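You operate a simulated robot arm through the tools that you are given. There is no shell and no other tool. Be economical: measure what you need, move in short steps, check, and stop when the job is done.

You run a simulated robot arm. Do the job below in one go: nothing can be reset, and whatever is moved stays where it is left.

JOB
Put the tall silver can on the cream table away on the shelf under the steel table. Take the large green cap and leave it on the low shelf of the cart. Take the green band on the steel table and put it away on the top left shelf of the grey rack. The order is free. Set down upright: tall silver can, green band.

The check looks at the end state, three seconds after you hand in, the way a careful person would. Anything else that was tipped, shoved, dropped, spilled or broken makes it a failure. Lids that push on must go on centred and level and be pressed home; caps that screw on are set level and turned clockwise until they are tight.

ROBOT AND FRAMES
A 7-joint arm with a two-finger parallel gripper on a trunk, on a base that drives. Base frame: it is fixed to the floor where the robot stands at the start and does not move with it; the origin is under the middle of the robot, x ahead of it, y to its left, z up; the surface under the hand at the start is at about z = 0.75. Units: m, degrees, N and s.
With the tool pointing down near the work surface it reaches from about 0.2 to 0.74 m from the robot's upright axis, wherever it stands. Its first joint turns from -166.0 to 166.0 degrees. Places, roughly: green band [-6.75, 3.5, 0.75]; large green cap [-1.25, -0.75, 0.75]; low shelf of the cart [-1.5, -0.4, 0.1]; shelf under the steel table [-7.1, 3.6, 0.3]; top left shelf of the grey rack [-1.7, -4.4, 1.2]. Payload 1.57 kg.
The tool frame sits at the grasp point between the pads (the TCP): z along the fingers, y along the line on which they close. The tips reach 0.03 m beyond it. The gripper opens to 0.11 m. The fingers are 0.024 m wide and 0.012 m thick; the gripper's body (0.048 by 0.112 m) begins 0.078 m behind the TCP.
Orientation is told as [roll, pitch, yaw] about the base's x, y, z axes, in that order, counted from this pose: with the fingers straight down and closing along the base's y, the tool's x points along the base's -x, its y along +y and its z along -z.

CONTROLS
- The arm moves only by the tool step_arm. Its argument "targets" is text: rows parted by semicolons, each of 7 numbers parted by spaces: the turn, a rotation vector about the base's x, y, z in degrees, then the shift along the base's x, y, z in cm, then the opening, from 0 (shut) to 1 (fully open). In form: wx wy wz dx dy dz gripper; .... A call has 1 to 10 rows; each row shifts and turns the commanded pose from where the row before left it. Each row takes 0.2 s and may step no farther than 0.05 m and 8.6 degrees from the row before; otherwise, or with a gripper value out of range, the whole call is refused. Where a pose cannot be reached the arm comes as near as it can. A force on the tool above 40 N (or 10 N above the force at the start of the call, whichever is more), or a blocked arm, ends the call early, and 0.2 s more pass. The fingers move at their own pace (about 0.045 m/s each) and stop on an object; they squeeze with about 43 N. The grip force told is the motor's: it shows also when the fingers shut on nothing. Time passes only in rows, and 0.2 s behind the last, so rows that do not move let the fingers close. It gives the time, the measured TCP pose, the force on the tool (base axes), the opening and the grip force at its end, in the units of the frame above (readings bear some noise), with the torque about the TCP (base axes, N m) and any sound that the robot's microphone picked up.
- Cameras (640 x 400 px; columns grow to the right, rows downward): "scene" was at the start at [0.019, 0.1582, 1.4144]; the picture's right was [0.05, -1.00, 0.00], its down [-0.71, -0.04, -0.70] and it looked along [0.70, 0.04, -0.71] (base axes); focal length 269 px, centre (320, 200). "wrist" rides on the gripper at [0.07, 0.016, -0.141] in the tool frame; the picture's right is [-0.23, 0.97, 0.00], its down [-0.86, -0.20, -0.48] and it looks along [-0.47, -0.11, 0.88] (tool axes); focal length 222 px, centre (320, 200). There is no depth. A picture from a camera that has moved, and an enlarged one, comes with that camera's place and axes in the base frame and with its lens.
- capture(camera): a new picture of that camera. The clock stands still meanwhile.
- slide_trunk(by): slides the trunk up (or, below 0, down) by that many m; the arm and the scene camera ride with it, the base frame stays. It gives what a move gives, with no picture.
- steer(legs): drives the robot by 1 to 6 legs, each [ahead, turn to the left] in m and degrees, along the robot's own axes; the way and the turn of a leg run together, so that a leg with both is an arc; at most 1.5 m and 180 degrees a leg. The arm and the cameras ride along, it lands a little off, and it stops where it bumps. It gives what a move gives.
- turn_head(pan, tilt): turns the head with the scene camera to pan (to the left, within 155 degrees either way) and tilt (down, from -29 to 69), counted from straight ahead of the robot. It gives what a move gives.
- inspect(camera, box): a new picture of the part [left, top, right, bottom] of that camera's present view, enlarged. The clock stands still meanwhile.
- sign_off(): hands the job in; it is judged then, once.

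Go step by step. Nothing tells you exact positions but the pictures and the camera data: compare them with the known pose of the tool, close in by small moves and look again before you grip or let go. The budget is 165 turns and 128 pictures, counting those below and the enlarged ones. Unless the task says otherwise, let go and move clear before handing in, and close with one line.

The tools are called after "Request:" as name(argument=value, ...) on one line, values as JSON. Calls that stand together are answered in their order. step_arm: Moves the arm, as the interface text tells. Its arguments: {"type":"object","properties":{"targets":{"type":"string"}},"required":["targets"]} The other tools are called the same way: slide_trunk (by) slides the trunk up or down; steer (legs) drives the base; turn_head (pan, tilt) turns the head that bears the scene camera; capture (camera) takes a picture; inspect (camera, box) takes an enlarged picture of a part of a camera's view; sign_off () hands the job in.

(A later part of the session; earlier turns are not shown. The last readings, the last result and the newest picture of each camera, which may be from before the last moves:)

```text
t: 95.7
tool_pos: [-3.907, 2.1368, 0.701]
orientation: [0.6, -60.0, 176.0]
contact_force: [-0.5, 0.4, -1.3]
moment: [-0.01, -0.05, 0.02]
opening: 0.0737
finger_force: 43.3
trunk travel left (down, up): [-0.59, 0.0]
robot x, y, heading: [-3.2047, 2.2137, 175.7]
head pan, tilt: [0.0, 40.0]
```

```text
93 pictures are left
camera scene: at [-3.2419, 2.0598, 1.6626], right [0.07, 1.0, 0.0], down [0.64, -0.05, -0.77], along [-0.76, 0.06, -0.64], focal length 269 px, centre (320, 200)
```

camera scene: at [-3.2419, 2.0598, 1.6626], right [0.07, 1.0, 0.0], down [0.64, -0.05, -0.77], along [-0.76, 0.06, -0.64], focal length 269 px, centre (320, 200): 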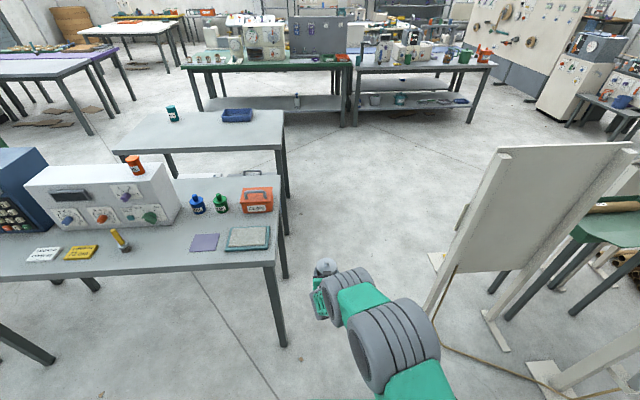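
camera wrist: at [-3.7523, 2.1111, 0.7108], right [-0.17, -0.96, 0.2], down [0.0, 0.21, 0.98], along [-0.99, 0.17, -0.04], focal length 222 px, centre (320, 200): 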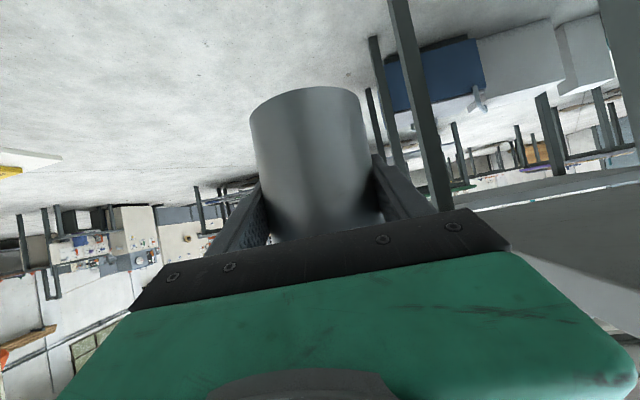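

Stable while standing. Continue down to the floor.

Request:
slide_trunk(by=-0.4)

Request:
slide_trunk(by=-0.16)

Request:
capture(camera="wrist")

```text
t: 99.5
tool_pos: [-3.908, 2.137, 0.3011]
orientation: [0.6, -60.0, 176.0]
contact_force: [0.6, -0.1, -1.6]
moment: [0.0, -0.03, 0.0]
opening: 0.0738
finger_force: 43.2
trunk travel left (down, up): [-0.19, 0.4]
robot x, y, heading: [-3.2029, 2.2106, 175.7]
head pan, tilt: [0.0, 40.0]
```

```text
t: 101.3
tool_pos: [-3.907, 2.1353, 0.142]
orientation: [0.7, -60.0, 175.9]
contact_force: [0.1, 0.8, -0.3]
moment: [0.0, -0.05, -0.02]
opening: 0.0736
finger_force: 42.8
trunk travel left (down, up): [-0.03, 0.56]
robot x, y, heading: [-3.2008, 2.2099, 175.8]
head pan, tilt: [0.0, 40.0]
```

```text
92 pictures are left
camera wrist: at [-3.752, 2.1112, 0.1511], right [-0.17, -0.96, 0.2], down [0.0, 0.21, 0.98], along [-0.99, 0.17, -0.04], focal length 222 px, centre (320, 200)
```

wrist: 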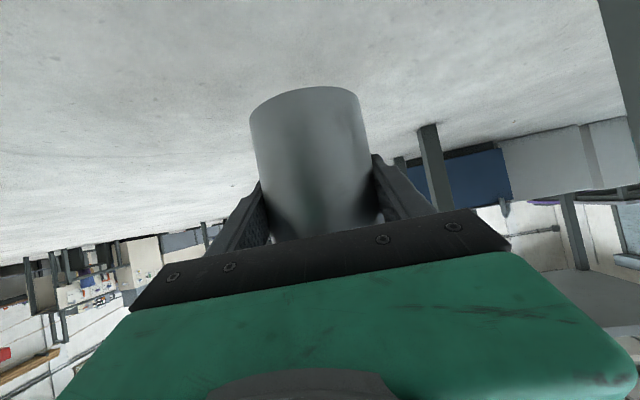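

Request:
step_arm(targets="0 0 0 0 0 -3 0; 0 0 0 0 0 -3 0; 0 0 0 0 0 -0.5 0; 0 0 0 0 0 -0.5 0; 0 0 0 0 0 -0.4 0; 0 0 0 0 0 0 0")

```text
t: 102.7
tool_pos: [-3.9064, 2.1369, 0.0673]
orientation: [0.7, -60.1, 176.0]
contact_force: [0.0, -0.2, -0.9]
moment: [-0.01, 0.02, -0.01]
opening: 0.0738
finger_force: 43.2
trunk travel left (down, up): [-0.03, 0.56]
robot x, y, heading: [-3.2049, 2.2127, 175.8]
head pan, tilt: [0.0, 40.0]
```

Request:
step_arm(targets="0 0 0 0 0 -0.3 0; 0 0 0 0 0 -0.3 0; 0 0 0 0 0 -0.3 0; 0 0 0 0 0 0 0")

```text
t: 103.7
tool_pos: [-3.9077, 2.1371, 0.0597]
orientation: [0.7, -60.0, 176.0]
contact_force: [0.1, -0.5, -2.0]
moment: [-0.02, 0.01, 0.01]
opening: 0.0736
finger_force: 43.1
trunk travel left (down, up): [-0.03, 0.56]
robot x, y, heading: [-3.2062, 2.2155, 175.8]
head pan, tilt: [0.0, 40.0]
```

Request:
step_arm(targets="0 0 0 0 0 -0.2 0; 0 0 0 0 0 -0.2 0; 0 0 0 0 0 -0.2 0; 0 0 0 0 0 0 0")

Request:
inspect(camera="wrist", box=[220, 50, 420, 250])

```text
t: 104.7
tool_pos: [-3.909, 2.1373, 0.0554]
orientation: [0.7, -60.4, 175.9]
contact_force: [6.1, 3.9, 24.4]
moment: [0.68, -0.36, -0.09]
opening: 0.074
finger_force: 43.1
trunk travel left (down, up): [-0.03, 0.56]
robot x, y, heading: [-3.201, 2.2125, 175.9]
head pan, tilt: [0.0, 40.0]
```

```text
2.00 times, centred on (320, 150) of wrist
camera zoom: at [-3.754, 2.1116, 0.0641], right [-0.17, -0.96, 0.2], down [0.01, 0.21, 0.98], along [-0.99, 0.17, -0.03], focal length 444 px, centre (320, 300)
```

zoom: 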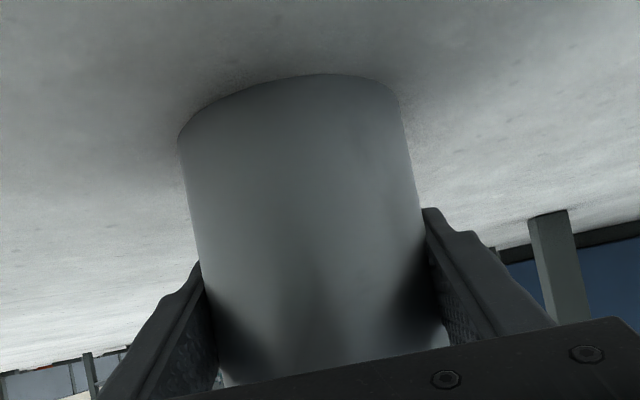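

On the floor. Relieve slightly and open.

Request:
step_arm(targets="0 0 0 0 0 0.2 0; 0 0 0 0 0 0 0.75; 0 0 0 0 0 0 0.9; 0 0 0 0 0 0 1; 0 0 0 0 0 0 1; 0 0 0 0 0 0 1")

Request:
inspect(camera="wrist", box=[220, 50, 420, 250])

Request:
inspect(camera="scene", box=[220, 200, 420, 400])

```text
t: 106.1
tool_pos: [-3.9072, 2.1368, 0.0544]
orientation: [0.6, -60.0, 176.0]
contact_force: [-0.3, 0.5, -0.5]
moment: [-0.03, 0.01, 0.0]
opening: 0.1102
finger_force: 0.0
trunk travel left (down, up): [-0.03, 0.56]
robot x, y, heading: [-3.2046, 2.2117, 175.9]
head pan, tilt: [0.0, 40.0]
```

```text
2.00 times, centred on (320, 150) of wrist
camera zoom: at [-3.7518, 2.1112, 0.0634], right [-0.17, -0.96, 0.2], down [0.0, 0.21, 0.98], along [-0.99, 0.17, -0.04], focal length 444 px, centre (320, 300)
```

zoom: 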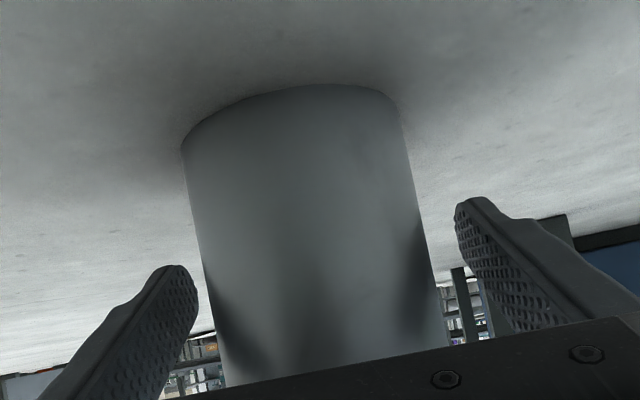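

```text
2.00 times, centred on (320, 300) of scene
camera zoom: at [-3.2416, 2.06, 1.1025], right [0.07, 1.0, 0.0], down [0.64, -0.05, -0.77], along [-0.76, 0.06, -0.64], focal length 538 px, centre (320, 0)
```

zoom: 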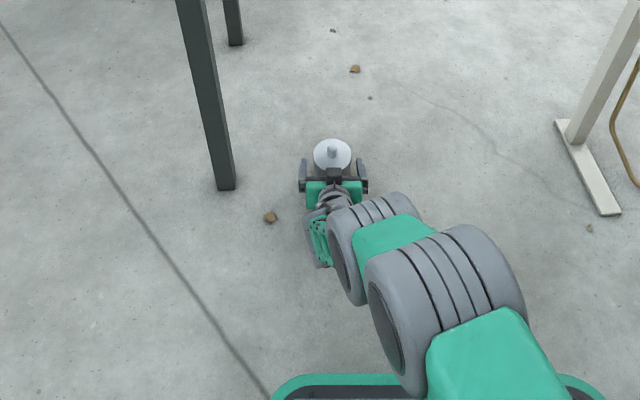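

The can stands on the floor, centre about 6 mm beyond the TCP. I go in ~1.5 cm deeper and regrip, watching the opening.

Request:
step_arm(targets="0 0 0 -1.5 0.1 0 1; 0 0 0 0 0 0 0; 0 0 0 0 0 0 0; 0 0 0 0 0 0 0; 0 0 0 0 0 0 0; 0 0 0 0 0 0 0")

Request:
inspect(camera="wrist", box=[220, 50, 420, 250])

```text
t: 107.5
tool_pos: [-3.9241, 2.1384, 0.0552]
orientation: [0.6, -60.0, 176.1]
contact_force: [-0.1, 0.0, -0.2]
moment: [0.02, 0.0, 0.02]
opening: 0.0739
finger_force: 40.6
trunk travel left (down, up): [-0.03, 0.56]
robot x, y, heading: [-3.2005, 2.2106, 175.8]
head pan, tilt: [0.0, 40.0]
```

```text
2.00 times, centred on (320, 150) of wrist
camera zoom: at [-3.7683, 2.112, 0.0644], right [-0.17, -0.96, 0.2], down [0.0, 0.21, 0.98], along [-0.99, 0.17, -0.04], focal length 444 px, centre (320, 300)
```

zoom: 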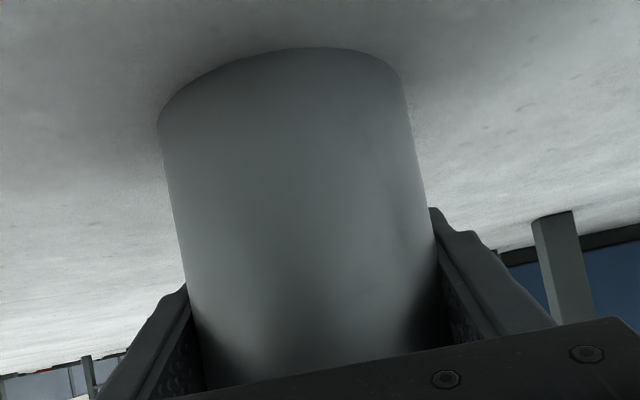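

The opening is again 0.074 though I'm deeper, so I want to see the can clear of the gripper to be sure it's round and sound. Open and back off a little.

Request:
step_arm(targets="0 0 0 0 0 0 1; 0 0 0 0 0 0 1; 0 0 0 0 0 0 1; 0 0 0 4 -0.3 2 1; 0 0 0 4 -0.3 2 1; 0 0 0 4 -0.3 2 1; 0 0 0 4 -0.3 2 1; 0 0 0 0 0 0 1")

Request:
inspect(camera="scene", box=[290, 240, 370, 290])

Request:
inspect(camera="wrist", box=[240, 60, 420, 220])

```text
t: 109.3
tool_pos: [-3.7624, 2.1217, 0.1344]
orientation: [0.7, -60.0, 176.0]
contact_force: [1.2, 0.8, 0.4]
moment: [0.0, 0.02, 0.02]
opening: 0.11
finger_force: 0.1
trunk travel left (down, up): [-0.03, 0.56]
robot x, y, heading: [-3.2047, 2.2133, 175.8]
head pan, tilt: [0.0, 40.0]
```

```text
8.00 times, centred on (330, 265) of scene
camera zoom: at [-3.2417, 2.06, 1.1025], right [0.07, 1.0, 0.0], down [0.64, -0.05, -0.77], along [-0.76, 0.06, -0.64], focal length 2153 px, centre (240, -320)
```

zoom: 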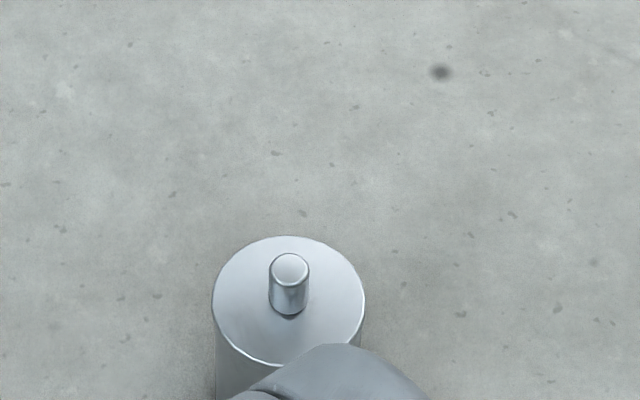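

```text
2.50 times, centred on (330, 140) of wrist
camera zoom: at [-3.6078, 2.0967, 0.1436], right [-0.17, -0.96, 0.2], down [0.0, 0.21, 0.98], along [-0.99, 0.17, -0.04], focal length 555 px, centre (295, 350)
```

zoom: 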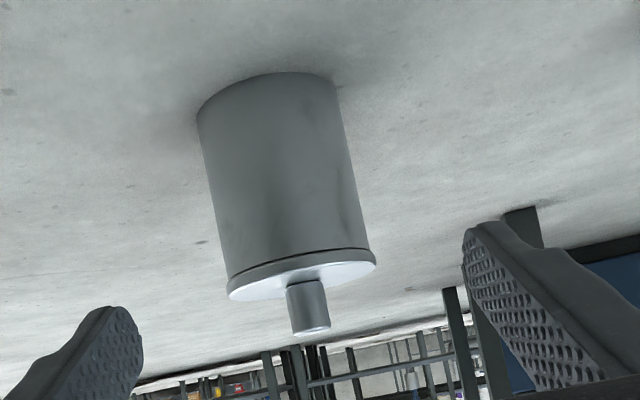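

Request:
inspect(camera="wrist", box=[290, 80, 400, 190])

```text
3.64 times, centred on (345, 135) of wrist
camera zoom: at [-3.6078, 2.0967, 0.1436], right [-0.17, -0.96, 0.2], down [0.0, 0.21, 0.98], along [-0.99, 0.17, -0.04], focal length 808 px, centre (229, 436)
```

zoom: 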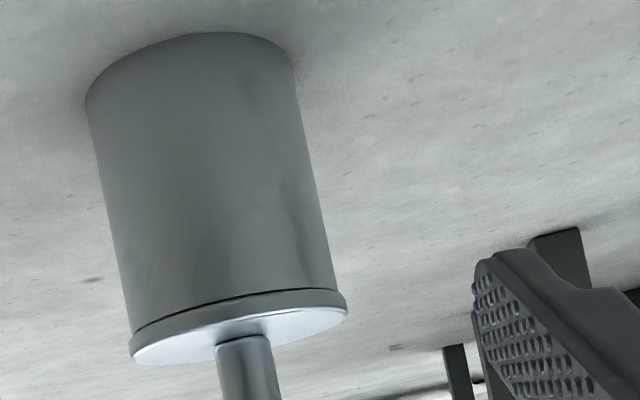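

The can is sound: body ≈75 mm, lid with a slight lip. I regrip centred on the body at z≈0.05.

Request:
step_arm(targets="0 0 0 -4 0.4 -2 1; 0 0 0 -4 0.4 -2 1; 0 0 0 -4 0.4 -2 1; 0 0 0 -3.3 0.4 -2.3 1; 0 0 0 0 0 0 1")

Request:
inspect(camera="wrist", box=[200, 50, 440, 250])

```text
t: 110.5
tool_pos: [-3.9163, 2.14, 0.0506]
orientation: [0.6, -60.1, 176.1]
contact_force: [0.1, 0.0, -0.2]
moment: [0.01, -0.01, -0.01]
opening: 0.1098
finger_force: 0.1
trunk travel left (down, up): [-0.03, 0.56]
robot x, y, heading: [-3.203, 2.2135, 176.0]
head pan, tilt: [0.0, 40.0]
```

```text
2.00 times, centred on (320, 150) of wrist
camera zoom: at [-3.7609, 2.1154, 0.06], right [-0.17, -0.96, 0.2], down [0.0, 0.21, 0.98], along [-0.99, 0.17, -0.04], focal length 444 px, centre (320, 300)
```

zoom: 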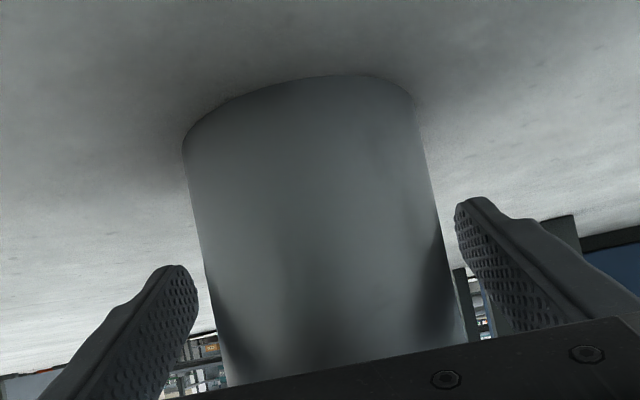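

Request:
step_arm(targets="0 0 0 0 0 0 0; 0 0 0 0 0 0 0; 0 0 0 0 0 0 0; 0 0 0 0 0 0 0; 0 0 0 0 0 0 0")

Request:
step_arm(targets="0 0 0 0 0 2 0; 0 0 0 0 0 4 0; 0 0 0 0 0 0 0")

Request:
slide_trunk(by=0.3)

Request:
capture(camera="wrist")

Request:
capture(camera="scene")

```text
t: 111.7
tool_pos: [-3.9149, 2.1397, 0.0505]
orientation: [0.7, -60.0, 176.1]
contact_force: [-0.7, -1.7, 0.8]
moment: [0.03, -0.02, 0.0]
opening: 0.0739
finger_force: 40.6
trunk travel left (down, up): [-0.03, 0.56]
robot x, y, heading: [-3.2048, 2.2097, 175.8]
head pan, tilt: [0.0, 40.0]
```

```text
t: 112.5
tool_pos: [-3.9176, 2.1404, 0.1124]
orientation: [0.6, -60.0, 176.0]
contact_force: [-0.7, -0.1, -1.3]
moment: [0.02, -0.03, 0.02]
opening: 0.0738
finger_force: 43.1
trunk travel left (down, up): [-0.03, 0.56]
robot x, y, heading: [-3.2015, 2.2115, 175.7]
head pan, tilt: [0.0, 40.0]
```

```text
t: 115.5
tool_pos: [-3.9187, 2.1389, 0.4121]
orientation: [0.6, -60.0, 175.9]
contact_force: [-0.3, 0.1, -0.8]
moment: [0.02, 0.02, 0.01]
opening: 0.0738
finger_force: 43.1
trunk travel left (down, up): [-0.33, 0.26]
robot x, y, heading: [-3.203, 2.2156, 175.8]
head pan, tilt: [0.0, 40.0]
```

```text
83 pictures are left
camera wrist: at [-3.7628, 2.1138, 0.4206], right [-0.17, -0.96, 0.2], down [0.0, 0.21, 0.98], along [-0.99, 0.17, -0.04], focal length 222 px, centre (320, 200)
```

wrist: 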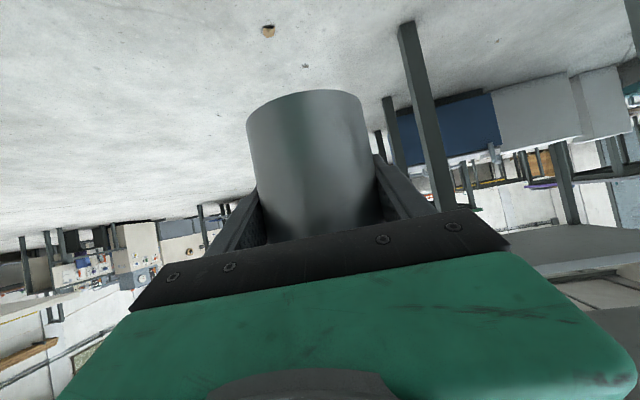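

```text
82 pictures are left
camera scene: at [-3.2418, 2.0599, 1.4025], right [0.07, 1.0, 0.0], down [0.64, -0.05, -0.77], along [-0.76, 0.06, -0.64], focal length 269 px, centre (320, 200)
```

scene: 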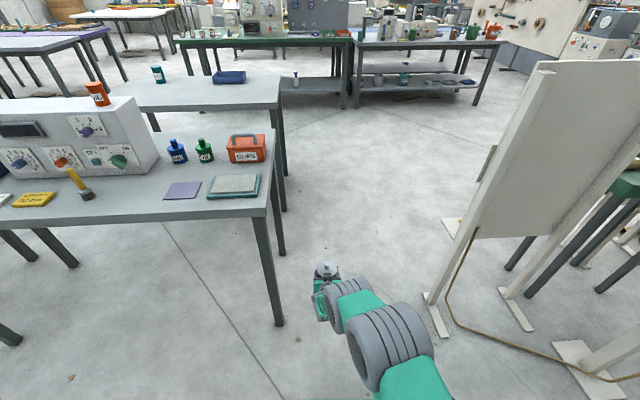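

Firm grip now. I shift to the gap's centre line and drive through.

Request:
steer(legs=[[0, -12], [0.45, 0], [0, 15], [1.4, 0]])

Request:
capture(camera="scene")

```text
t: 126.7
tool_pos: [-5.797, 2.2756, 0.411]
orientation: [0.6, -60.1, 178.1]
contact_force: [0.2, 0.6, -1.6]
moment: [-0.01, 0.02, 0.02]
opening: 0.0736
finger_force: 42.8
trunk travel left (down, up): [-0.33, 0.26]
robot x, y, heading: [-5.0844, 2.3749, 177.7]
head pan, tilt: [0.0, 40.0]
```

```text
81 pictures are left
camera scene: at [-5.1182, 2.2216, 1.4025], right [0.04, 1.0, 0.0], down [0.64, -0.02, -0.77], along [-0.77, 0.03, -0.64], focal length 269 px, centre (320, 200)
```

scene: 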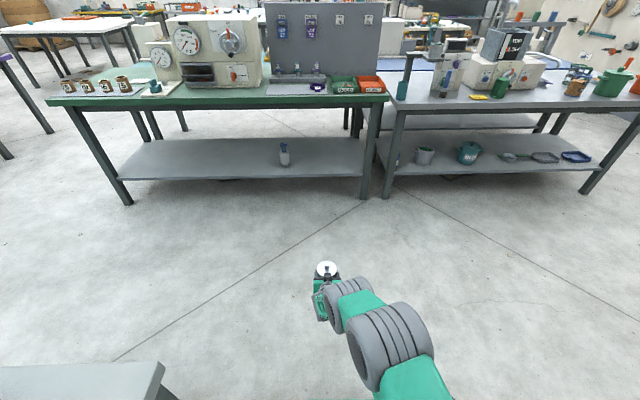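

The steel table is on the right with items on its shelf. Zoom in.

Request:
turn_head(pan=-35, tilt=30)

Request:
inspect(camera="scene", box=[80, 50, 480, 300])

```text
t: 127.7
tool_pos: [-5.7969, 2.2758, 0.4112]
orientation: [0.6, -60.0, 178.1]
contact_force: [0.9, -0.1, -1.1]
moment: [0.0, 0.0, -0.01]
opening: 0.0737
finger_force: 42.7
trunk travel left (down, up): [-0.33, 0.26]
robot x, y, heading: [-5.0851, 2.375, 177.7]
head pan, tilt: [-35.0, 30.0]
```

```text
1.60 times, centred on (280, 175) of scene
camera zoom: at [-5.1054, 2.273, 1.4179], right [0.6, 0.8, 0.0], down [0.4, -0.3, -0.87], along [-0.69, 0.52, -0.5], focal length 431 px, centre (384, 240)
```

zoom: 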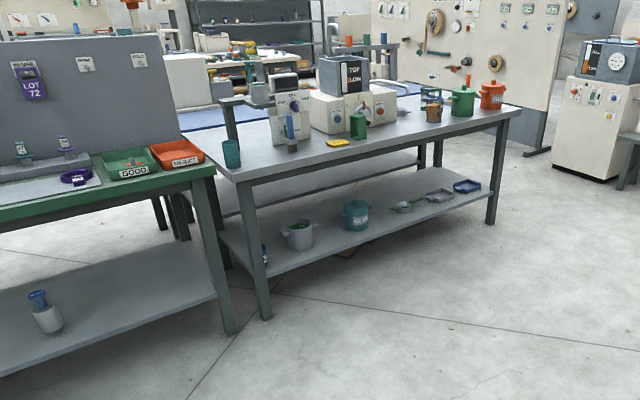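

The front edge of the steel table is at x≈−6.81; there's a gap on the shelf between the grey cup (y≈3.08) and teal pot (y≈3.44). I drive in front of it.

Request:
steer(legs=[[0, -49], [1.2, 0], [0, 51.3]])

Request:
turn_head(pan=0, tilt=35)

Request:
capture(camera="scene")

Request:
capture(camera="wrist")

```text
t: 138.2
tool_pos: [-6.5139, 3.2061, 0.4108]
orientation: [0.6, -60.0, 178.3]
contact_force: [0.2, -0.1, -1.4]
moment: [-0.02, 0.0, 0.0]
opening: 0.0738
finger_force: 43.2
trunk travel left (down, up): [-0.33, 0.26]
robot x, y, heading: [-5.8037, 3.3059, 178.0]
head pan, tilt: [-35.0, 30.0]
```

```text
t: 139.2
tool_pos: [-6.5149, 3.2059, 0.4112]
orientation: [0.6, -60.0, 178.3]
contact_force: [-0.3, -0.6, -1.6]
moment: [0.0, 0.01, 0.01]
opening: 0.074
finger_force: 42.7
trunk travel left (down, up): [-0.33, 0.26]
robot x, y, heading: [-5.8029, 3.3081, 177.9]
head pan, tilt: [0.0, 35.0]
```

```text
79 pictures are left
camera scene: at [-5.8385, 3.1532, 1.4101], right [0.04, 1.0, 0.0], down [0.57, -0.02, -0.82], along [-0.82, 0.03, -0.57], focal length 269 px, centre (320, 200)
```

scene: 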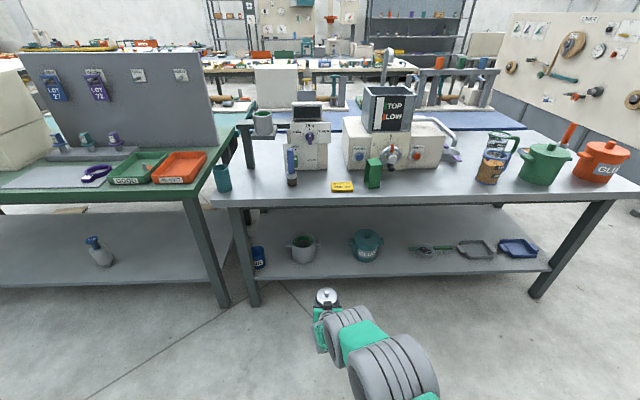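

```text
78 pictures are left
camera wrist: at [-6.3582, 3.1864, 0.4206], right [-0.13, -0.97, 0.2], down [-0.01, 0.21, 0.98], along [-0.99, 0.13, -0.04], focal length 222 px, centre (320, 200)
```

wrist: 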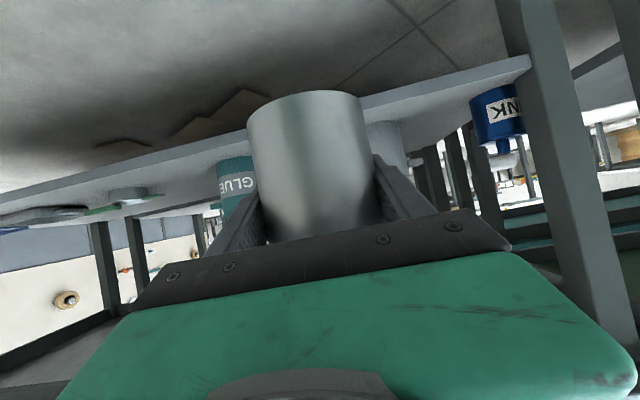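

Request:
inspect(camera="scene", box=[240, 160, 400, 300])

```text
2.86 times, centred on (320, 230) of scene
camera zoom: at [-5.8385, 3.1532, 1.4101], right [0.04, 1.0, 0.0], down [0.57, -0.02, -0.82], along [-0.82, 0.03, -0.57], focal length 769 px, centre (320, 114)
```

zoom: 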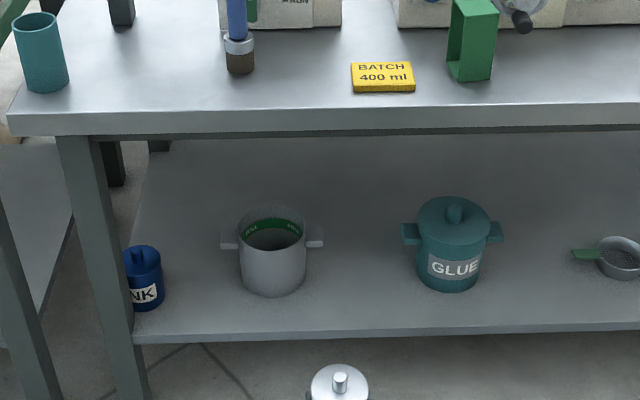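

The "green band" is the open green sleeve on the tabletop at about (−6.93, 3.45). Shelf top looks to be z≈0.26; I'll put the can between the cup and pot handles at y≈3.275, x≈−6.86. Drive closer and align.

Request:
steer(legs=[[0.2, 0]])

Request:
step_arm(targets="0 0 0 0 3 0 0; 0 0 0 0 3.3 0 0; 0 0 0 0 0 0 0")

Request:
inspect(camera="scene", box=[220, 180, 420, 320])

Request:
capture(camera="wrist")

```text
t: 140.8
tool_pos: [-6.711, 3.2062, 0.4109]
orientation: [0.6, -60.0, 178.8]
contact_force: [-0.7, -0.4, -0.8]
moment: [-0.02, 0.0, -0.01]
opening: 0.0736
finger_force: 43.1
trunk travel left (down, up): [-0.33, 0.26]
robot x, y, heading: [-6.0025, 3.3091, 178.5]
head pan, tilt: [0.0, 35.0]
```

```text
t: 141.6
tool_pos: [-6.7103, 3.2681, 0.413]
orientation: [0.7, -60.1, 178.9]
contact_force: [0.3, 0.0, -1.1]
moment: [-0.05, 0.01, -0.01]
opening: 0.0739
finger_force: 43.0
trunk travel left (down, up): [-0.33, 0.26]
robot x, y, heading: [-6.0014, 3.3121, 178.4]
head pan, tilt: [0.0, 35.0]
```

```text
2.86 times, centred on (320, 250) of scene
camera zoom: at [-6.0354, 3.159, 1.4101], right [0.03, 1.0, 0.0], down [0.57, -0.01, -0.82], along [-0.82, 0.02, -0.57], focal length 769 px, centre (320, 57)
```

zoom: 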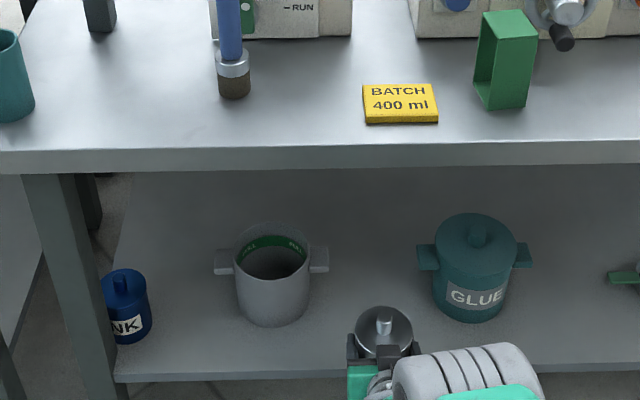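

```text
75 pictures are left
camera wrist: at [-6.5546, 3.2501, 0.4212], right [-0.13, -0.97, 0.2], down [-0.01, 0.2, 0.98], along [-0.99, 0.12, -0.04], focal length 222 px, centre (320, 200)
```

wrist: 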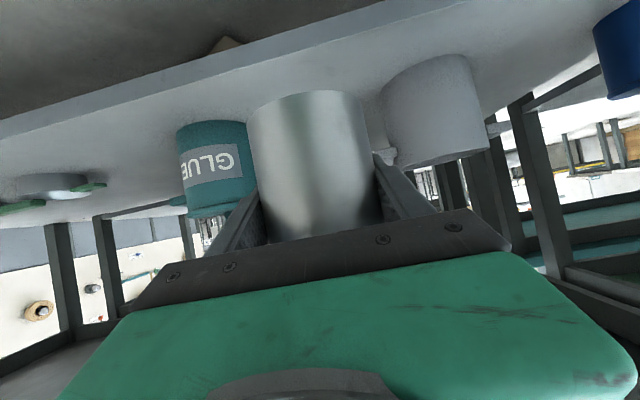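

Aligned at y≈3.27. Move in 14 cm, then lower.

Request:
step_arm(targets="0 0 0 -4.7 0 0 0; 0 0 0 -4.7 0 0 0; 0 0 0 -4.6 0 -1 0; 0 0 0 0 0 -2.5 0; 0 0 0 0 0 -2 0; 0 0 0 0 0 0 0")

Request:
inspect(camera="scene", box=[240, 220, 400, 320])

Request:
capture(camera="wrist")

```text
t: 143.0
tool_pos: [-6.8097, 3.2719, 0.3824]
orientation: [0.7, -60.1, 178.8]
contact_force: [-0.5, -0.1, -0.9]
moment: [-0.01, 0.01, -0.02]
opening: 0.0737
finger_force: 43.2
out of reach, approached as far as the arm can: row 3, 4, 5
trunk travel left (down, up): [-0.33, 0.26]
robot x, y, heading: [-6.0041, 3.3123, 178.7]
head pan, tilt: [0.0, 35.0]
```

```text
4.00 times, centred on (320, 270) of scene
camera zoom: at [-6.0353, 3.1589, 1.4101], right [0.03, 1.0, 0.0], down [0.57, -0.01, -0.82], along [-0.82, 0.02, -0.57], focal length 1076 px, centre (320, -80)
```

zoom: 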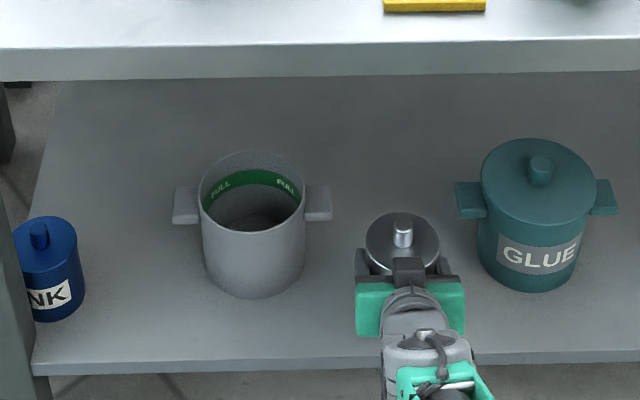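

```text
73 pictures are left
camera wrist: at [-6.6539, 3.2534, 0.3912], right [-0.13, -0.97, 0.2], down [-0.01, 0.2, 0.98], along [-0.99, 0.12, -0.04], focal length 222 px, centre (320, 200)
```

wrist: 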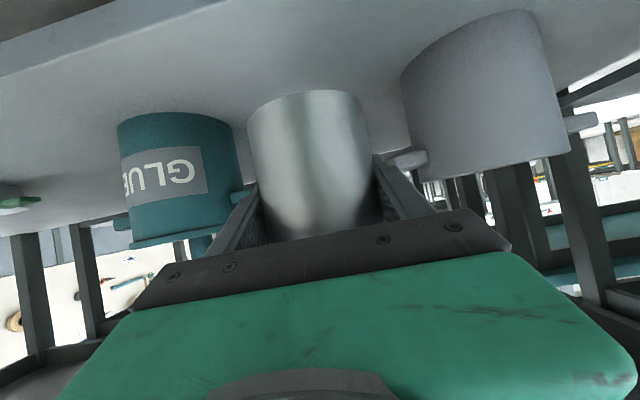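

At the reach limit; nudge the base 5 cm ahead and lower with the trunk.

Request:
steer(legs=[[0.05, 0]])

Request:
slide_trunk(by=-0.05)

Request:
inspect(camera="wrist", box=[120, 0, 520, 250])

```text
t: 143.9
tool_pos: [-6.8589, 3.2716, 0.3814]
orientation: [0.7, -60.0, 178.8]
contact_force: [0.4, -0.4, -1.7]
moment: [0.01, 0.01, 0.02]
opening: 0.0738
finger_force: 42.9
trunk travel left (down, up): [-0.33, 0.26]
robot x, y, heading: [-6.0514, 3.3135, 178.6]
head pan, tilt: [0.0, 35.0]
```

```text
t: 144.9
tool_pos: [-6.8597, 3.2716, 0.3311]
orientation: [0.6, -60.0, 178.6]
contact_force: [-0.5, -1.0, -1.9]
moment: [-0.01, 0.0, -0.04]
opening: 0.0737
finger_force: 42.7
trunk travel left (down, up): [-0.28, 0.31]
robot x, y, heading: [-6.0494, 3.3141, 178.5]
head pan, tilt: [0.0, 35.0]
```

```text
1.60 times, centred on (320, 125) of wrist
camera zoom: at [-6.703, 3.2539, 0.3414], right [-0.12, -0.97, 0.2], down [-0.01, 0.2, 0.98], along [-0.99, 0.12, -0.04], focal length 355 px, centre (320, 320)
```

zoom: 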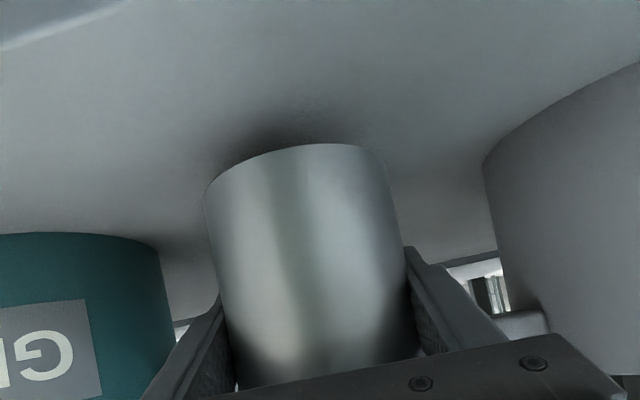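

Nearly down. Lower in fine steps until contact.

Request:
step_arm(targets="0 0 0 0.3 0 -0.5 0; 0 0 0 0 0 -0.4 0; 0 0 0 0 0 -0.3 0; 0 0 0 0 0 0 0")

```text
t: 145.9
tool_pos: [-6.8532, 3.2724, 0.3222]
orientation: [0.7, -60.1, 178.8]
contact_force: [-0.2, -0.4, -1.6]
moment: [0.0, 0.0, 0.02]
opening: 0.0738
finger_force: 42.9
out of reach, approached as far as the arm can: row 3
trunk travel left (down, up): [-0.28, 0.31]
robot x, y, heading: [-6.05, 3.3118, 178.7]
head pan, tilt: [0.0, 35.0]
```

Request:
slide_trunk(by=-0.01)

Request:
slide_trunk(by=-0.005)

Request:
inspect(camera="wrist", box=[120, 0, 520, 250])

```text
t: 146.4
tool_pos: [-6.8538, 3.2716, 0.3124]
orientation: [0.7, -60.0, 178.8]
contact_force: [-0.1, -0.9, -0.4]
moment: [-0.04, -0.01, 0.01]
opening: 0.0734
finger_force: 42.6
trunk travel left (down, up): [-0.27, 0.32]
robot x, y, heading: [-6.0537, 3.3154, 178.3]
head pan, tilt: [0.0, 35.0]
```

```text
t: 147.0
tool_pos: [-6.8555, 3.2712, 0.3123]
orientation: [0.6, -60.4, 178.7]
contact_force: [-1.5, 0.0, 10.3]
moment: [0.35, -0.23, 0.03]
opening: 0.0736
finger_force: 43.0
trunk travel left (down, up): [-0.265, 0.325]
robot x, y, heading: [-6.0529, 3.3149, 178.7]
head pan, tilt: [0.0, 35.0]
```

```text
1.60 times, centred on (320, 125) of wrist
camera zoom: at [-6.6997, 3.254, 0.3202], right [-0.12, -0.97, 0.2], down [0.0, 0.2, 0.98], along [-0.99, 0.12, -0.03], focal length 355 px, centre (320, 320)
```

zoom: 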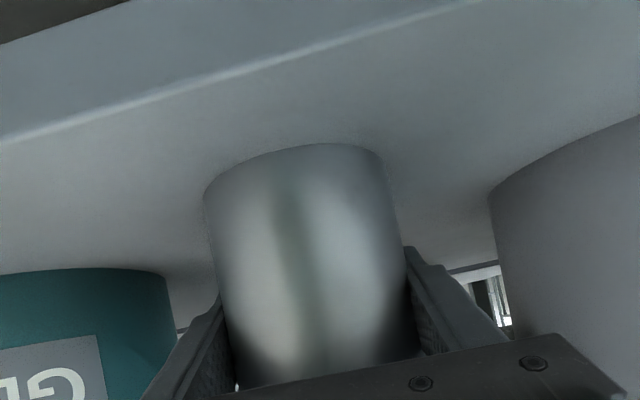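

Contact. Release and withdraw along the tool axis.

Request:
step_arm(targets="0 0 0 0 0 0 0.8; 0 0 0 0 0 0 0.95; 0 0 0 0 0 0 0.95; 0 0 0 0 0 0 0.95; 0 0 0 3 0 1 0.95; 0 0 0 4 0 2 0.95; 0 0 0 4 0 2 0.95; 0 0 0 4 0 2 0.95; 0 0 0 0 0 0 1")

Request:
inspect(camera="scene", box=[240, 220, 400, 320])

Request:
inspect(camera="wrist", box=[120, 0, 520, 250])

```text
t: 149.0
tool_pos: [-6.7006, 3.2725, 0.3788]
orientation: [0.7, -60.1, 178.9]
contact_force: [-0.7, -0.1, -0.2]
moment: [0.03, -0.01, -0.03]
opening: 0.1101
finger_force: 0.1
trunk travel left (down, up): [-0.265, 0.325]
robot x, y, heading: [-6.0503, 3.3128, 178.4]
head pan, tilt: [0.0, 35.0]
```

```text
4.00 times, centred on (320, 270) of scene
camera zoom: at [-6.0841, 3.1601, 1.3451], right [0.02, 1.0, 0.0], down [0.57, -0.01, -0.82], along [-0.82, 0.02, -0.57], focal length 1076 px, centre (320, -80)
```

zoom: 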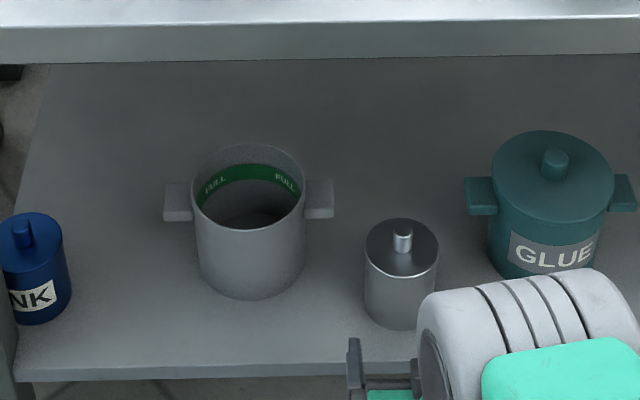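

```text
1.60 times, centred on (320, 125) of wrist
camera zoom: at [-6.5453, 3.2549, 0.3875], right [-0.12, -0.97, 0.2], down [-0.01, 0.21, 0.98], along [-0.99, 0.12, -0.04], focal length 355 px, centre (320, 320)
```

zoom: 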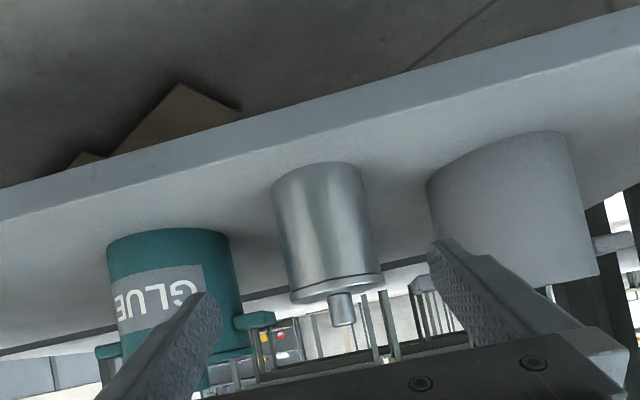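

The can stands well on the shelf. Back off and raise to look at the green band.

Request:
steer(legs=[[-0.35, 0]])

Request:
slide_trunk(by=0.325)

Request:
inspect(camera="scene", box=[260, 120, 460, 245])

Request:
capture(camera="scene")

```text
t: 151.2
tool_pos: [-6.3513, 3.2614, 0.3778]
orientation: [0.5, -60.0, 179.0]
contact_force: [0.1, -0.9, 0.6]
moment: [-0.02, 0.01, 0.04]
opening: 0.1098
finger_force: 0.1
trunk travel left (down, up): [-0.265, 0.325]
robot x, y, heading: [-5.6978, 3.3063, 179.0]
head pan, tilt: [0.0, 35.0]
```

```text
t: 154.5
tool_pos: [-6.3515, 3.2634, 0.7035]
orientation: [0.6, -60.0, 178.9]
contact_force: [0.0, 0.0, 0.7]
moment: [0.0, 0.04, -0.02]
opening: 0.11
finger_force: 0.0
trunk travel left (down, up): [-0.59, 0.0]
robot x, y, heading: [-5.6992, 3.3053, 178.5]
head pan, tilt: [0.0, 35.0]
```

```text
3.20 times, centred on (360, 182) of scene
camera zoom: at [-5.7334, 3.1516, 1.6701], right [0.02, 1.0, 0.0], down [0.57, -0.01, -0.82], along [-0.82, 0.02, -0.57], focal length 861 px, centre (192, 256)
```

zoom: 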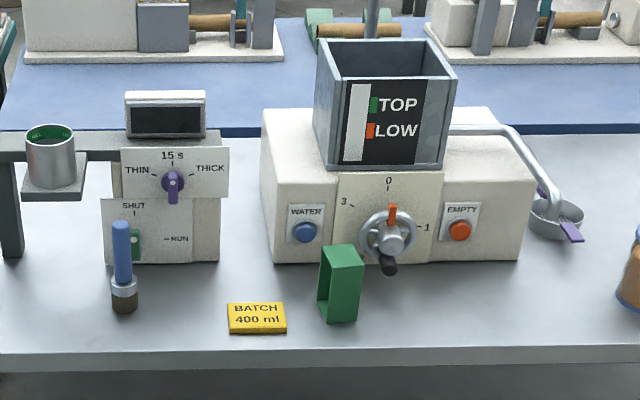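

```text
67 pictures are left
camera scene: at [-5.7334, 3.1516, 1.6701], right [0.02, 1.0, 0.0], down [0.57, -0.01, -0.82], along [-0.82, 0.02, -0.57], focal length 269 px, centre (320, 200)
```

scene: 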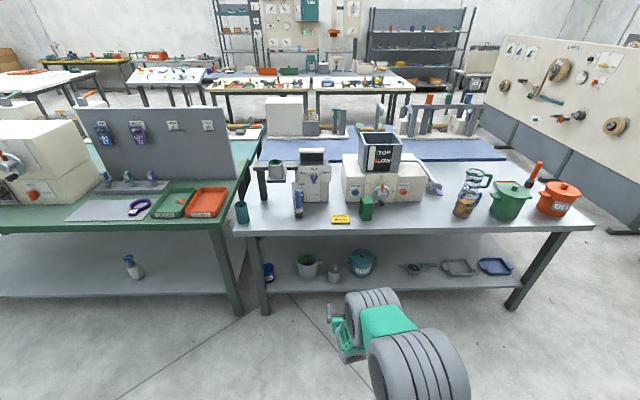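

The band is an upright rectangular loop right next to the dispenser crank. Before gripping, test how high the tilted tool can go (rack shelf is at z≈1.2).

Request:
step_arm(targets="0 0 0 0 0 4.9 1; 0 0 0 0 0 4.9 1; 0 0 0 0 0 4.9 1; 0 0 0 0 0 4.9 1; 0 0 0 0 0 4.9 1; 0 0 0 0 0 4.9 1; 0 0 0 0 0 4.9 1; 0 0 0 0 0 4.9 1; 0 0 0 0 0 4.9 1; 0 0 0 0 0 4.9 1")

Request:
capture(camera="wrist")

```text
t: 156.7
tool_pos: [-6.3533, 3.2629, 1.195]
orientation: [0.6, -59.8, 179.1]
contact_force: [-0.2, 0.4, -0.3]
moment: [0.02, -0.04, -0.01]
opening: 0.11
finger_force: 0.0
trunk travel left (down, up): [-0.59, 0.0]
robot x, y, heading: [-5.7004, 3.3059, 178.6]
head pan, tilt: [0.0, 35.0]
```

```text
66 pictures are left
camera wrist: at [-6.1977, 3.2437, 1.2048], right [-0.12, -0.97, 0.2], down [-0.01, 0.2, 0.98], along [-0.99, 0.12, -0.04], focal length 222 px, centre (320, 200)
```

wrist: 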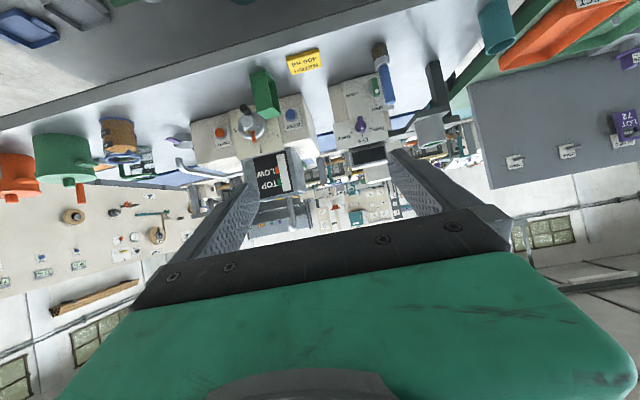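

Works fine up high in this configuration. Inspect the band from here.

Request:
inspect(camera="wrist", box=[220, 50, 320, 130])

Request:
turn_head(pan=-25, tilt=45)

Request:
capture(camera="scene")

```text
5.00 times, centred on (270, 90) of wrist
camera zoom: at [-6.1977, 3.2437, 1.2048], right [-0.12, -0.97, 0.2], down [-0.01, 0.2, 0.98], along [-0.99, 0.12, -0.04], focal length 1111 px, centre (570, 750)
```

zoom: 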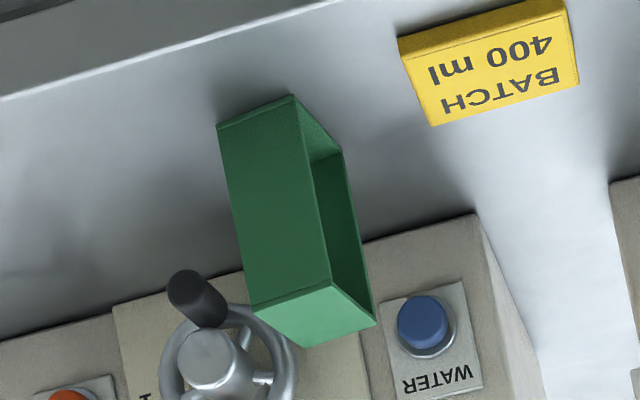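

```text
t: 157.6
tool_pos: [-6.3541, 3.2618, 1.1943]
orientation: [0.6, -60.0, 178.9]
contact_force: [0.3, 0.9, -0.3]
moment: [0.02, -0.01, -0.01]
opening: 0.1101
finger_force: 0.0
trunk travel left (down, up): [-0.59, 0.0]
robot x, y, heading: [-5.6983, 3.3086, 178.5]
head pan, tilt: [-25.0, 45.0]
```

```text
64 pictures are left
camera scene: at [-5.7182, 3.1856, 1.6553], right [0.44, 0.9, 0.0], down [0.63, -0.31, -0.71], along [-0.63, 0.31, -0.71], focal length 269 px, centre (320, 200)
```

scene: 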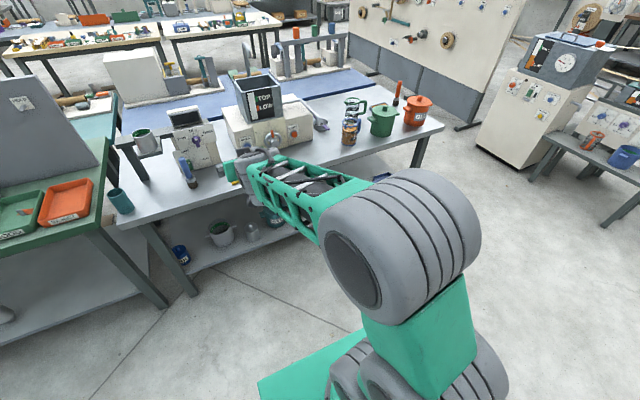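

Band footprint: centre ≈(−6.885, 3.433), 5.5 cm wide, 6.7 cm deep, 11.7 cm tall, yawed about +9°; the crank knob is at y≈3.53. I'll come in with yaw +9° and a reduced opening, staying clear of the crank.

Request:
steer(legs=[[0.42, 0]])

Request:
step_arm(targets="0 0 4.5 0 4 0 0.8; 0 0 4.5 0 4 0 0.8; 0 0 0 0 4.5 -2 0.8; 0 0 0 0 4.5 -2 0.8; 0 0 0 0 1 -4.5 0.8; 0 0 0 0 0 -4.5 0.8; 0 0 0 0 0 -4.5 0.8; 0 0 0 0 0 0 0.8")

Request:
capture(camera="wrist")

```text
t: 160.1
tool_pos: [-6.7647, 3.2698, 1.195]
orientation: [0.7, -60.0, 178.9]
contact_force: [-0.3, -0.3, -0.5]
moment: [0.0, -0.01, -0.01]
opening: 0.1102
finger_force: 0.1
trunk travel left (down, up): [-0.59, 0.0]
robot x, y, heading: [-6.1074, 3.3183, 178.9]
head pan, tilt: [-25.0, 45.0]
```

```text
t: 161.9
tool_pos: [-6.7641, 3.4489, 1.0218]
orientation: [0.5, -60.0, -171.9]
contact_force: [0.5, -0.7, 0.5]
moment: [-0.02, 0.02, -0.02]
opening: 0.088
finger_force: 0.1
trunk travel left (down, up): [-0.59, 0.0]
robot x, y, heading: [-6.1048, 3.3142, 178.6]
head pan, tilt: [-25.0, 45.0]
```

```text
63 pictures are left
camera wrist: at [-6.6061, 3.4577, 1.0312], right [0.03, -0.98, 0.2], down [-0.04, 0.2, 0.98], along [-1.0, -0.04, -0.04], focal length 222 px, centre (320, 200)
```

wrist: 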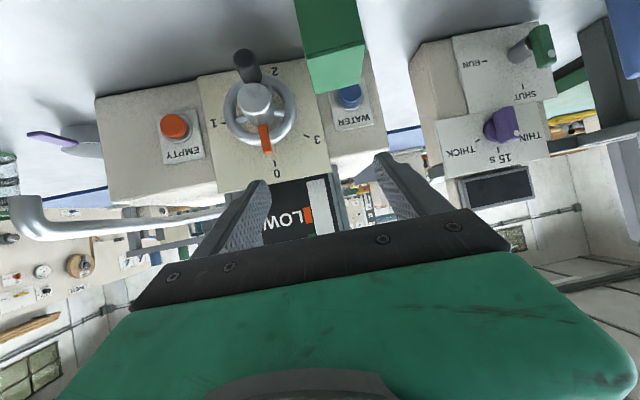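

Request:
inspect(camera="wrist", box=[220, 0, 420, 125])

Request:
turn_head(pan=0, tilt=55)

Request:
capture(camera="scene")

```text
3.20 times, centred on (320, 62) of wrist
camera zoom: at [-6.6061, 3.4577, 1.0312], right [0.03, -0.98, 0.2], down [-0.04, 0.2, 0.98], along [-1.0, -0.04, -0.04], focal length 711 px, centre (320, 640)
```

zoom: 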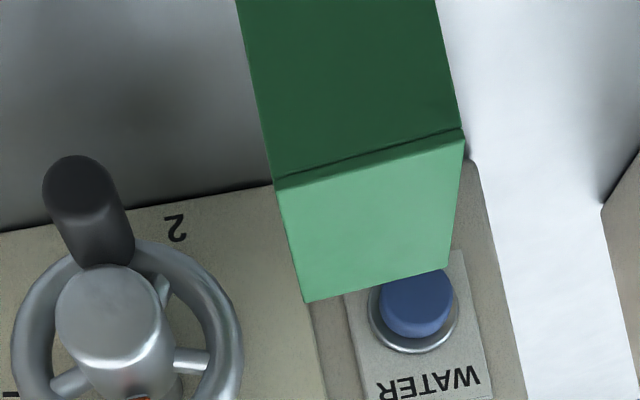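

```text
t: 162.8
tool_pos: [-6.7647, 3.4498, 1.0214]
orientation: [0.5, -60.0, -172.1]
contact_force: [0.4, 0.3, 0.1]
moment: [-0.03, 0.02, 0.01]
opening: 0.0881
finger_force: 0.1
trunk travel left (down, up): [-0.59, 0.0]
robot x, y, heading: [-6.1102, 3.3153, 178.8]
head pan, tilt: [0.0, 55.0]
```

```text
61 pictures are left
camera scene: at [-6.1265, 3.1608, 1.6419], right [0.02, 1.0, 0.0], down [0.82, -0.02, -0.57], along [-0.57, 0.01, -0.82], focal length 269 px, centre (320, 200)
```

scene: 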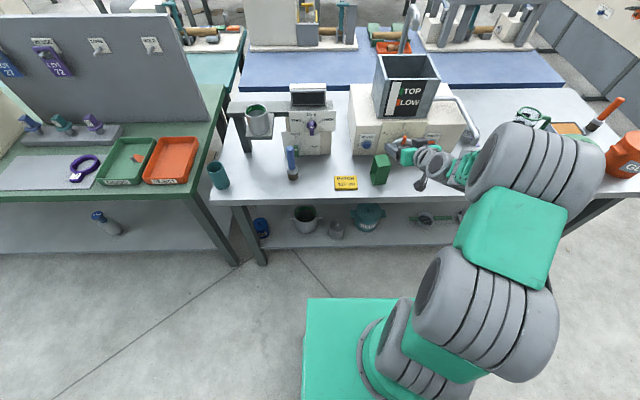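

Relative to the tool, the band sits about 3.5 cm toward −y. I shift sideways, descend to standoff and look again.

Request:
step_arm(targets="0 0 0 1 -3.5 -2 0.8; 0 0 0 1 0 -4 0.8; 0 0 0 0 0 -4 0.8; 0 0 0 0 0 0 0.8")

Request:
capture(camera="wrist")

```text
t: 163.8
tool_pos: [-6.7426, 3.4127, 0.9214]
orientation: [0.6, -60.0, -172.0]
contact_force: [-0.5, 0.6, 1.0]
moment: [0.02, 0.02, 0.01]
opening: 0.0883
finger_force: 0.0
trunk travel left (down, up): [-0.59, 0.0]
robot x, y, heading: [-6.1061, 3.3116, 178.5]
head pan, tilt: [0.0, 55.0]
```

```text
60 pictures are left
camera wrist: at [-6.5857, 3.4202, 0.9307], right [0.03, -0.98, 0.2], down [-0.04, 0.2, 0.98], along [-1.0, -0.04, -0.04], focal length 222 px, centre (320, 200)
```

wrist: 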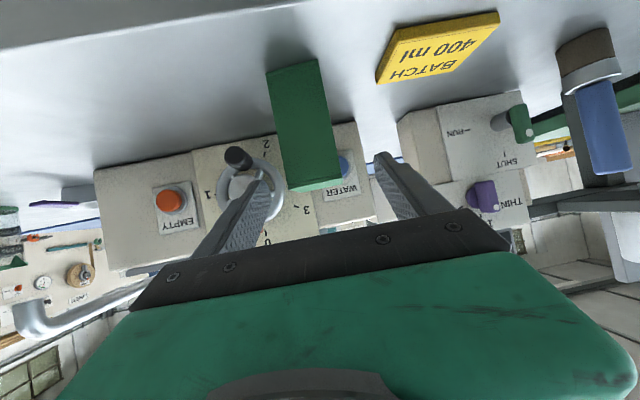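

Estimates disagree by a couple of cm, so I measure with zooms from both cameras.

Request:
inspect(camera="wrist", box=[230, 40, 390, 200])

Request:
inspect(camera="scene", box=[320, 130, 440, 220])

```text
2.50 times, centred on (310, 120) of wrist
camera zoom: at [-6.5857, 3.4202, 0.9307], right [0.03, -0.98, 0.2], down [-0.04, 0.2, 0.98], along [-1.0, -0.04, -0.04], focal length 555 px, centre (345, 400)
```

zoom: 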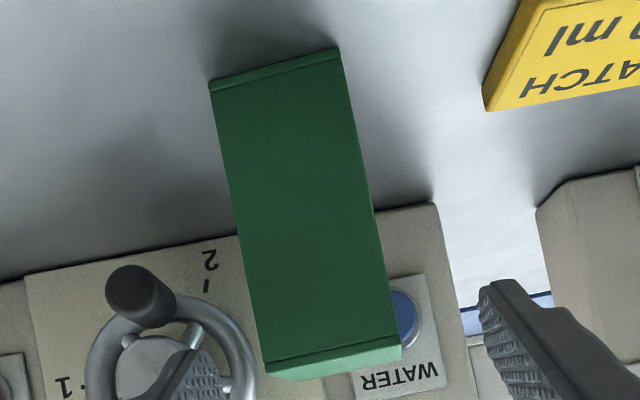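

```text
4.44 times, centred on (380, 175) of scene
camera zoom: at [-6.1265, 3.1606, 1.6419], right [0.02, 1.0, 0.0], down [0.82, -0.02, -0.57], along [-0.57, 0.01, -0.82], focal length 1196 px, centre (53, 311)
```

zoom: 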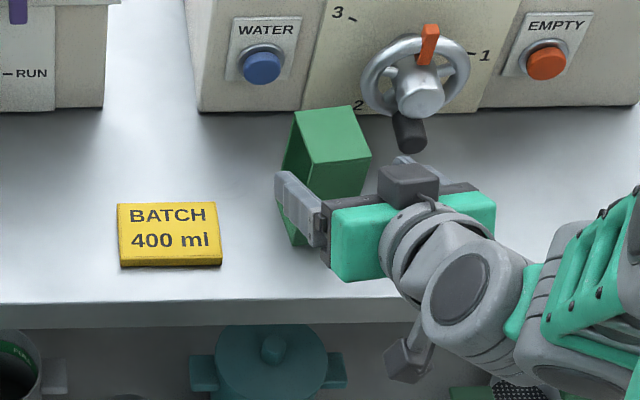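

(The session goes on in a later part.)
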